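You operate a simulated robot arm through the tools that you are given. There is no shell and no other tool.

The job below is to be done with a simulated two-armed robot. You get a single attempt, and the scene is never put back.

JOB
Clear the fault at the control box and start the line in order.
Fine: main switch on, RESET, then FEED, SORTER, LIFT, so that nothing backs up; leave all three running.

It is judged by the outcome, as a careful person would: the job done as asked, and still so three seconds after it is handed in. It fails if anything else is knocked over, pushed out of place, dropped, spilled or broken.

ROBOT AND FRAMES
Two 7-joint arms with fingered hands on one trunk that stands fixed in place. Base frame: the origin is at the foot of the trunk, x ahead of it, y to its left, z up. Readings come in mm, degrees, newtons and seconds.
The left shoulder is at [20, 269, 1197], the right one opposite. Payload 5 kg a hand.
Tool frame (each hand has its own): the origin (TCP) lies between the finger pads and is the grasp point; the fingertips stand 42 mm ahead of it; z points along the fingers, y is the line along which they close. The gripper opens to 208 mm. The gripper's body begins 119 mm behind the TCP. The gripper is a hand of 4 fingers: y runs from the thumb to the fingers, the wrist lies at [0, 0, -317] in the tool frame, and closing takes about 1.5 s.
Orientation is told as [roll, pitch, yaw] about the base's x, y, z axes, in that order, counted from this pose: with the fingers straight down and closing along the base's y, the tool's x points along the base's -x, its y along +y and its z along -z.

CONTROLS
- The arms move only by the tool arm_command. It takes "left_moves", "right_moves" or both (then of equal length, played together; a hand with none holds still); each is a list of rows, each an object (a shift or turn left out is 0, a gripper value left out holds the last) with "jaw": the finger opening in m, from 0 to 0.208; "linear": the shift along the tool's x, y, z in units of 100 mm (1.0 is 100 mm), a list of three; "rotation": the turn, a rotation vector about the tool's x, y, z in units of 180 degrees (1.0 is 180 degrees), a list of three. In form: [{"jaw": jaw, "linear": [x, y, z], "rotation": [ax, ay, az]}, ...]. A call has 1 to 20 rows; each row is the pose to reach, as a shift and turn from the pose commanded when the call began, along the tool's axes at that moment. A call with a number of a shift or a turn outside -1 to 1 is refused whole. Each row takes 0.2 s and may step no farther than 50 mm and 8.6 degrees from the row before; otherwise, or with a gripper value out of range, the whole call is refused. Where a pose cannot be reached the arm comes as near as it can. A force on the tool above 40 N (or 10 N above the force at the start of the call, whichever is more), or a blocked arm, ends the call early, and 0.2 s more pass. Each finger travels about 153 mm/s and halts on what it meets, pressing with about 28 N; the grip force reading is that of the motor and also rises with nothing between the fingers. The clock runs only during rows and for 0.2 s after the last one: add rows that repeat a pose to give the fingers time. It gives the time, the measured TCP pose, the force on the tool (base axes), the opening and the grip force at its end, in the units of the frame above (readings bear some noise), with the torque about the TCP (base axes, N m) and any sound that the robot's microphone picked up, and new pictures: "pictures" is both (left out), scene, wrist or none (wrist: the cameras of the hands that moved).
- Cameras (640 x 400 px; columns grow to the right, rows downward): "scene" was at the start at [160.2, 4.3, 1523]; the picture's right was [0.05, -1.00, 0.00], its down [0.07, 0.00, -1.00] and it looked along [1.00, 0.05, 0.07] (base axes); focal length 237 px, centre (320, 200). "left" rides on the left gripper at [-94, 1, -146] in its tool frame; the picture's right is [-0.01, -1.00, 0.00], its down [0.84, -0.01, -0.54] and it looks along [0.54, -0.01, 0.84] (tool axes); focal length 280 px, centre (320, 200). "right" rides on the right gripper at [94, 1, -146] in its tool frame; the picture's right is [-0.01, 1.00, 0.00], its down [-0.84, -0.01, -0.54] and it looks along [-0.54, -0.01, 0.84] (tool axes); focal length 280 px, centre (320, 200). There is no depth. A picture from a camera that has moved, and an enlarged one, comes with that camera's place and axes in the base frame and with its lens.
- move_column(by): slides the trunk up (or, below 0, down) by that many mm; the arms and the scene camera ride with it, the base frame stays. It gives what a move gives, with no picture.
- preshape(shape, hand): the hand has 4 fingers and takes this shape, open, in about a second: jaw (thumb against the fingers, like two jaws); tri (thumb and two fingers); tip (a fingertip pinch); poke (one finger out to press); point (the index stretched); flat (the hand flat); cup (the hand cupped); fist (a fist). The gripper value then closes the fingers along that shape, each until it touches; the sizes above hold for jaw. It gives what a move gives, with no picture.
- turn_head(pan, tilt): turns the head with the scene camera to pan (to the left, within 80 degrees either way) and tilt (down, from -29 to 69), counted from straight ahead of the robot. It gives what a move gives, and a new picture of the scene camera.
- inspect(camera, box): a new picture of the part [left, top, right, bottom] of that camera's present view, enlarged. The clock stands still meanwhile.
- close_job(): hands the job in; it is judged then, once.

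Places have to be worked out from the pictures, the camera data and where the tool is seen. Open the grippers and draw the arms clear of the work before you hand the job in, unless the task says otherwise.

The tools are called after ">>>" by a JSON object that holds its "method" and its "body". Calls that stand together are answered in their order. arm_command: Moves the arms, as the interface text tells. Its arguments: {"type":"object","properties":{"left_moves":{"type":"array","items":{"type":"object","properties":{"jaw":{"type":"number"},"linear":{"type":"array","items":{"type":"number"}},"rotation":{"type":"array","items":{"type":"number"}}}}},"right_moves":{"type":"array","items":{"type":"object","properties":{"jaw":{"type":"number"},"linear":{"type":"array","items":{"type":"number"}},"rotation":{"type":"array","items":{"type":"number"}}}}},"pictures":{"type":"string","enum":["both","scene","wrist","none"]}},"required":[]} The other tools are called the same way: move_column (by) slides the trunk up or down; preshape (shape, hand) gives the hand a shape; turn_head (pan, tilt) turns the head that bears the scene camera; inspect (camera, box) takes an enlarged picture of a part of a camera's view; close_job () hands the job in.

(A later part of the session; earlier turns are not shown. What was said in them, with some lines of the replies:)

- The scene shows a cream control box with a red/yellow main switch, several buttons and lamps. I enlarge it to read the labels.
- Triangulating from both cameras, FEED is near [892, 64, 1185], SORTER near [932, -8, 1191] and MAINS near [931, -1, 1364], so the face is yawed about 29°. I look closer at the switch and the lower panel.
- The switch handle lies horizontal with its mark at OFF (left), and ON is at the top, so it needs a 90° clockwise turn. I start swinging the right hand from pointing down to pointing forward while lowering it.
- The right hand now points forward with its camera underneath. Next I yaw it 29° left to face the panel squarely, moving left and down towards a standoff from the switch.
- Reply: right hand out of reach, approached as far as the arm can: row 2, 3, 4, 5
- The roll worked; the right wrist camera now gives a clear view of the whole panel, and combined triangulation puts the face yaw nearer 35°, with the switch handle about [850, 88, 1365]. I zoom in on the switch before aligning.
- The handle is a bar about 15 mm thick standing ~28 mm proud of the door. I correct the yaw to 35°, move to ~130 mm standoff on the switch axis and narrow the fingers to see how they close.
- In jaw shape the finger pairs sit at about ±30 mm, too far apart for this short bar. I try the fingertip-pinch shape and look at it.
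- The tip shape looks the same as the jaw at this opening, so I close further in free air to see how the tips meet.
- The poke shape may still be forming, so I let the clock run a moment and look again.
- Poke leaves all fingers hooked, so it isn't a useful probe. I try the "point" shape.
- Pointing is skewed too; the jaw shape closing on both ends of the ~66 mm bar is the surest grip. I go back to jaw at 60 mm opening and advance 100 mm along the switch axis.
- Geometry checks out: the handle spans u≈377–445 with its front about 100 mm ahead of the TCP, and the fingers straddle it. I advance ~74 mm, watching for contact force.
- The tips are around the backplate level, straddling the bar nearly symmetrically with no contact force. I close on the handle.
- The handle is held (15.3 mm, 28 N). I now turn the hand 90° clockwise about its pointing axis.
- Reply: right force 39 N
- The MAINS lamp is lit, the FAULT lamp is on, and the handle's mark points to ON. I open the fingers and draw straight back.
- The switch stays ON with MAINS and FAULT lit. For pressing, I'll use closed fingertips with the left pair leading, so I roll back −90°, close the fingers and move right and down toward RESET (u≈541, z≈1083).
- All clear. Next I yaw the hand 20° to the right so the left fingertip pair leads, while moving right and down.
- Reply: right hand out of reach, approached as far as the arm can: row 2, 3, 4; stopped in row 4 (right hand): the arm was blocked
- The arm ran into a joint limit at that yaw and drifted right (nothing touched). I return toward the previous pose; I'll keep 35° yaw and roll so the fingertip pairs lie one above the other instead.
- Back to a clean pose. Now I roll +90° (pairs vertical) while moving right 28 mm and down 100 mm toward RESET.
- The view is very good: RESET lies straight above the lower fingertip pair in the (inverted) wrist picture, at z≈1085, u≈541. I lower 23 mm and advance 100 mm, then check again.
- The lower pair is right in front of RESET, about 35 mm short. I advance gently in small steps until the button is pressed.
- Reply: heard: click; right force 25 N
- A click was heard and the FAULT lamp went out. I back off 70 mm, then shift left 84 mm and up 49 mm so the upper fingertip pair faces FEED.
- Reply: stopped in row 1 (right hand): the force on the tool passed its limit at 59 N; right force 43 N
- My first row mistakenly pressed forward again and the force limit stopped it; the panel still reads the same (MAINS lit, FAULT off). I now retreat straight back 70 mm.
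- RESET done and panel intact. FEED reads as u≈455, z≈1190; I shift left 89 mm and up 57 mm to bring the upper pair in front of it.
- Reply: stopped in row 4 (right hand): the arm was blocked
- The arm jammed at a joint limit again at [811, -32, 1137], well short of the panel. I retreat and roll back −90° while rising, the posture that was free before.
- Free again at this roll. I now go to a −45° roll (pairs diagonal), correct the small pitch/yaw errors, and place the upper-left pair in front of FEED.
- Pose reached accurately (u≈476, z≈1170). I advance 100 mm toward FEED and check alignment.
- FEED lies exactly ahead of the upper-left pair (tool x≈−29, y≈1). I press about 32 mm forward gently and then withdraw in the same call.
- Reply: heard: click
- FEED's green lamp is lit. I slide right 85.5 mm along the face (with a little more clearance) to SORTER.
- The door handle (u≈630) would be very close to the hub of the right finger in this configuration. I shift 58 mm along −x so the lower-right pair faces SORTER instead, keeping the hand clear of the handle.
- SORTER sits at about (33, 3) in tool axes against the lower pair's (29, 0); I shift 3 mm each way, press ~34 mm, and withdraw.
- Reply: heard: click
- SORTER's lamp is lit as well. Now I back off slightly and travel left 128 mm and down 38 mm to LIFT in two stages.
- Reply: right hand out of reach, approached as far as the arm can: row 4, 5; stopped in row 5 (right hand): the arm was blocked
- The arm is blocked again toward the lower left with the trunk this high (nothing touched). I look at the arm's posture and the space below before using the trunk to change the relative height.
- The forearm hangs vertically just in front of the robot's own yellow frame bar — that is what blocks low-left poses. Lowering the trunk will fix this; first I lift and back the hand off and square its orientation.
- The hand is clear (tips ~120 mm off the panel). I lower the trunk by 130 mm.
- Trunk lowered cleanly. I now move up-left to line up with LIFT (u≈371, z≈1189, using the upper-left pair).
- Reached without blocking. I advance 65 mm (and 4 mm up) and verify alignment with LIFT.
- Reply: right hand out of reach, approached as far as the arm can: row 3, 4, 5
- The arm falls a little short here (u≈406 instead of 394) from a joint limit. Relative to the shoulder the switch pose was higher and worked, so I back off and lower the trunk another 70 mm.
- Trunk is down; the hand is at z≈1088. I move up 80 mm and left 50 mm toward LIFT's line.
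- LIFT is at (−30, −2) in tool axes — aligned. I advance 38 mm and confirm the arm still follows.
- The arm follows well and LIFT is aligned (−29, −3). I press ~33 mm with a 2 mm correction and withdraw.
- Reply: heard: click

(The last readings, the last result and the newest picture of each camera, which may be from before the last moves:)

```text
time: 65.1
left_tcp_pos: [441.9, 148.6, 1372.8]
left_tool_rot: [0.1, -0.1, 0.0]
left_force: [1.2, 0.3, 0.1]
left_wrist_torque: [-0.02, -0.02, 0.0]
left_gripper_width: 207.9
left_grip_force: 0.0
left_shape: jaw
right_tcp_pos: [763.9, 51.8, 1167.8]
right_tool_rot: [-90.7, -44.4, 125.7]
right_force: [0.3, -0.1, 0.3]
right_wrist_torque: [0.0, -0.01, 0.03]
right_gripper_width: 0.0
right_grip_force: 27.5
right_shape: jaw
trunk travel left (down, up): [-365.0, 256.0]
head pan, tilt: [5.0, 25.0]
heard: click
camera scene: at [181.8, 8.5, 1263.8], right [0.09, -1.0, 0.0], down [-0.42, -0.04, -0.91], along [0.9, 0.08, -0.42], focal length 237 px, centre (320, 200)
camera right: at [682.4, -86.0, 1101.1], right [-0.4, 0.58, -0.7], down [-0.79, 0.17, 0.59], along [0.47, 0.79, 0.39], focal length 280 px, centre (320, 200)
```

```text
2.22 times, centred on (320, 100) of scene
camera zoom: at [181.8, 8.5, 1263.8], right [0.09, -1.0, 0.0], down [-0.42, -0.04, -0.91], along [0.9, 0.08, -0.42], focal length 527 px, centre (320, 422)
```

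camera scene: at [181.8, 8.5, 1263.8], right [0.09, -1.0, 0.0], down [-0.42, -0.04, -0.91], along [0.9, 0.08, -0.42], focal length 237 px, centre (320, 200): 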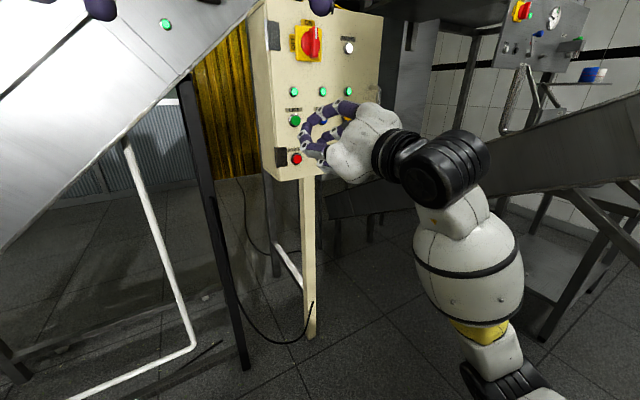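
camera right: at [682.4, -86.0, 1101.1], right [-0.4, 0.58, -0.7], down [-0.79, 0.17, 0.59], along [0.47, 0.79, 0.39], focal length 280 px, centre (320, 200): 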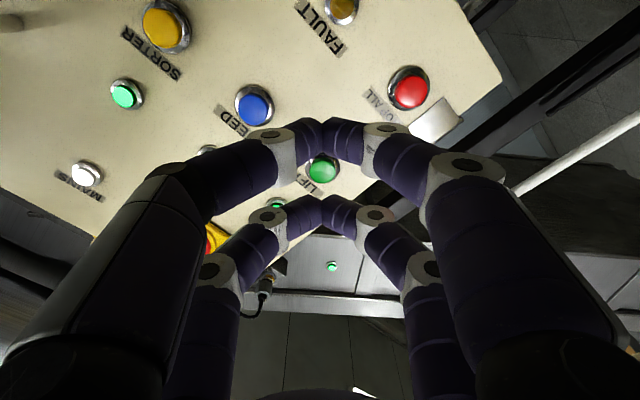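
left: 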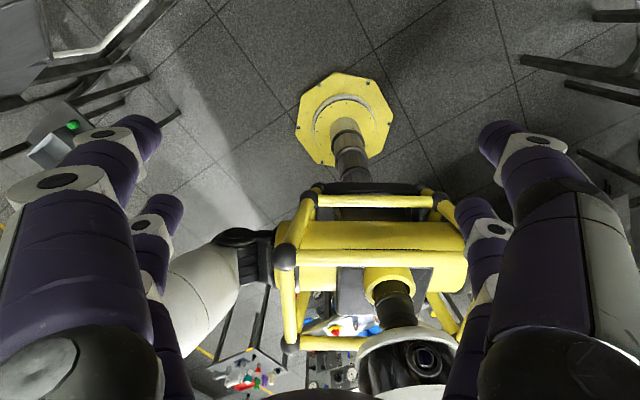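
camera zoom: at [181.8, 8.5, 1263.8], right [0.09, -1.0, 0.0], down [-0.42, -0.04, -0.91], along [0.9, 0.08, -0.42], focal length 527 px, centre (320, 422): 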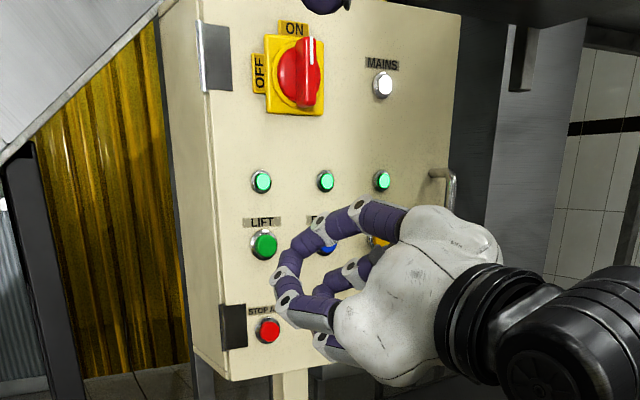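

All three run lamps (LIFT, FEED, SORTER) and MAINS are lit, with FAULT off. I withdraw the hand backward and to the right, well clear of the box.

>>> {"method": "arm_command", "body": {"right_moves": [{"linear": [0, 0, -0.3]}, {"linear": [0.1, -0.15, -0.5]}, {"linear": [0.2, -0.35, -0.7]}, {"linear": [0.3, -0.55, -0.9]}, {"linear": [0.4, -0.75, -1.0]}, {"linear": [0.4, -0.75, -1.0]}]}}

```text
time: 66.5
left_tcp_pos: [442.3, 149.3, 1371.6]
left_tool_rot: [0.0, -0.1, 0.0]
left_force: [-0.1, 0.1, 0.4]
left_wrist_torque: [-0.01, 0.02, 0.02]
left_gripper_width: 207.8
left_grip_force: 0.1
left_shape: jaw
right_tcp_pos: [727.9, -72.6, 1193.2]
right_tool_rot: [-90.7, -44.3, 125.7]
right_force: [-0.7, 0.0, -0.7]
right_wrist_torque: [-0.02, 0.02, 0.01]
right_gripper_width: 0.0
right_grip_force: 27.8
right_shape: jaw
trunk travel left (down, up): [-365.0, 256.0]
head pan, tilt: [5.0, 25.0]
camera scene: at [181.7, 8.2, 1263.7], right [0.09, -1.0, 0.0], down [-0.42, -0.04, -0.91], along [0.9, 0.08, -0.42], focal length 237 px, centre (320, 200)
camera right: at [645.8, -210.3, 1125.4], right [-0.4, 0.58, -0.7], down [-0.79, 0.17, 0.59], along [0.47, 0.79, 0.39], focal length 280 px, centre (320, 200)
```

scene: 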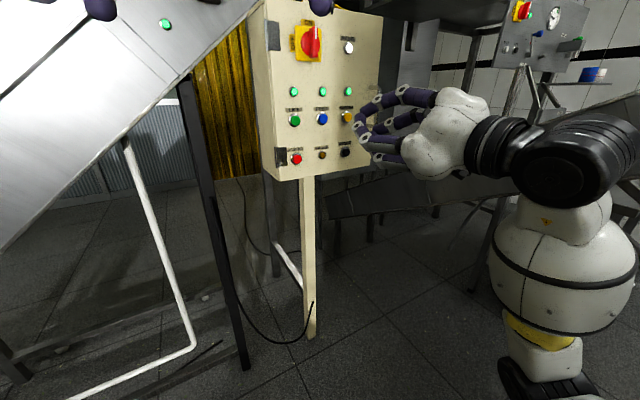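
right: 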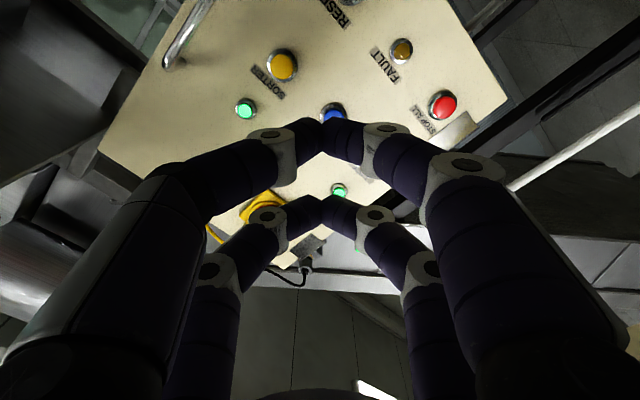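

Clear of the panel. I draw back a bit further and open the fingers.

>>> {"method": "arm_command", "body": {"right_moves": [{"linear": [0.1, -0.2, -0.2], "jaw": 0.05}, {"linear": [0.15, -0.4, -0.4], "jaw": 0.1}, {"linear": [0.2, -0.6, -0.6], "jaw": 0.15}, {"linear": [0.2, -0.6, -0.6], "jaw": 0.2}, {"linear": [0.2, -0.6, -0.6], "jaw": 0.2}, {"linear": [0.2, -0.6, -0.6], "jaw": 0.2}]}}

>>> {"method": "inspect", "body": {"camera": "scene", "box": [240, 10, 400, 190]}}

>>> {"method": "turn_head", "body": {"pan": 5, "tilt": 5}}

```text
time: 67.9
left_tcp_pos: [442.7, 148.5, 1372.6]
left_tool_rot: [0.0, 0.0, 0.0]
left_force: [-0.7, -0.2, 1.1]
left_wrist_torque: [0.03, -0.01, 0.0]
left_gripper_width: 208.0
left_grip_force: 0.1
left_shape: jaw
right_tcp_pos: [711.3, -154.4, 1221.9]
right_tool_rot: [-90.7, -44.4, 125.6]
right_force: [0.5, 0.2, -0.2]
right_wrist_torque: [0.03, 0.0, 0.0]
right_gripper_width: 199.8
right_grip_force: 0.0
right_shape: jaw
trunk travel left (down, up): [-365.0, 256.0]
head pan, tilt: [5.0, 25.0]
camera scene: at [181.6, 8.2, 1263.7], right [0.09, -1.0, 0.0], down [-0.42, -0.04, -0.91], along [0.9, 0.08, -0.42], focal length 237 px, centre (320, 200)
camera right: at [630.1, -291.3, 1152.8], right [-0.4, 0.58, -0.7], down [-0.79, 0.17, 0.59], along [0.47, 0.79, 0.39], focal length 280 px, centre (320, 200)
```

scene: 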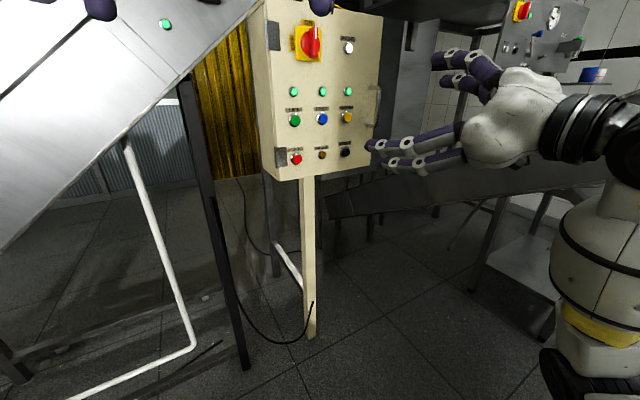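
right: 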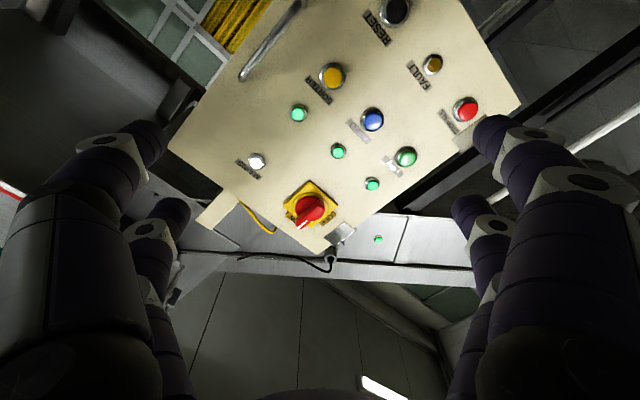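

```text
2.22 times, centred on (320, 100) of scene
camera zoom: at [181.6, 8.2, 1263.7], right [0.09, -1.0, 0.0], down [-0.42, -0.04, -0.91], along [0.9, 0.08, -0.42], focal length 527 px, centre (320, 422)
```

zoom: 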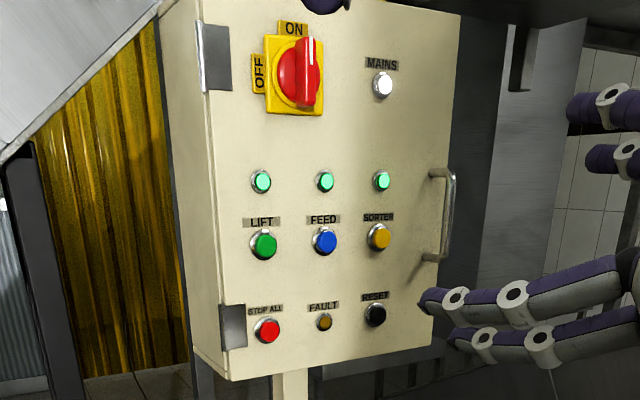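

```text
time: 68.8
left_tcp_pos: [443.1, 149.7, 1371.5]
left_tool_rot: [-0.1, 0.1, 0.1]
left_force: [0.3, -0.1, -0.3]
left_wrist_torque: [0.04, 0.0, -0.01]
left_gripper_width: 207.7
left_grip_force: 0.0
left_shape: jaw
right_tcp_pos: [711.8, -153.6, 1220.9]
right_tool_rot: [-90.7, -44.4, 125.6]
right_force: [0.7, 0.6, -0.2]
right_wrist_torque: [-0.01, 0.03, -0.03]
right_gripper_width: 199.7
right_grip_force: 0.0
right_shape: jaw
trunk travel left (down, up): [-365.0, 256.0]
head pan, tilt: [5.0, 5.0]
camera scene: at [181.4, 8.3, 1296.1], right [0.09, -1.0, 0.0], down [-0.09, -0.01, -1.0], along [0.99, 0.09, -0.09], focal length 237 px, centre (320, 200)
```

scene: 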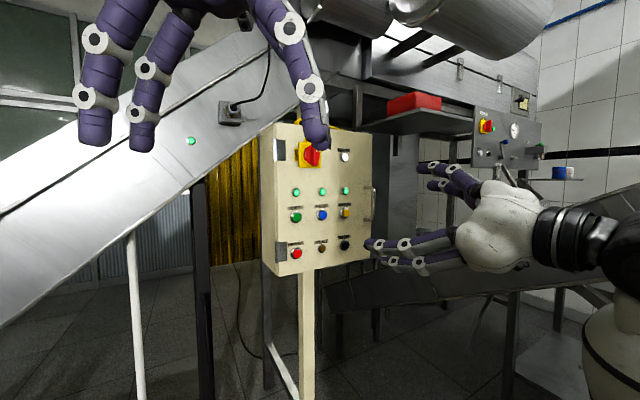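

The switch is ON, MAINS is lit, FAULT is out and all three run lamps are green. Both hands are open and clear, and nothing has been displaced, so I hand the job in.

>>> {"method": "close_job", "body": {}}

```text
The job is handed in.
```

The fault is cleared and the line is running. The main switch is ON, and RESET, FEED, SORTER and LIFT were each pressed once in that order, each with a click. In the last pictures MAINS and all three run lamps are lit and FAULT is out.

- **Extra force on RESET:** After RESET clicked I mistakenly commanded a further forward push, and the force limit stopped it at 59 N. The lamps did not change and the box looks undamaged and in place.
- **Trunk left lowered:** The arm could not reach LIFT from the starting height, so I lowered the trunk 210 mm and left it there.

Nothing appears knocked over or moved, and both hands are open and clear of the box.
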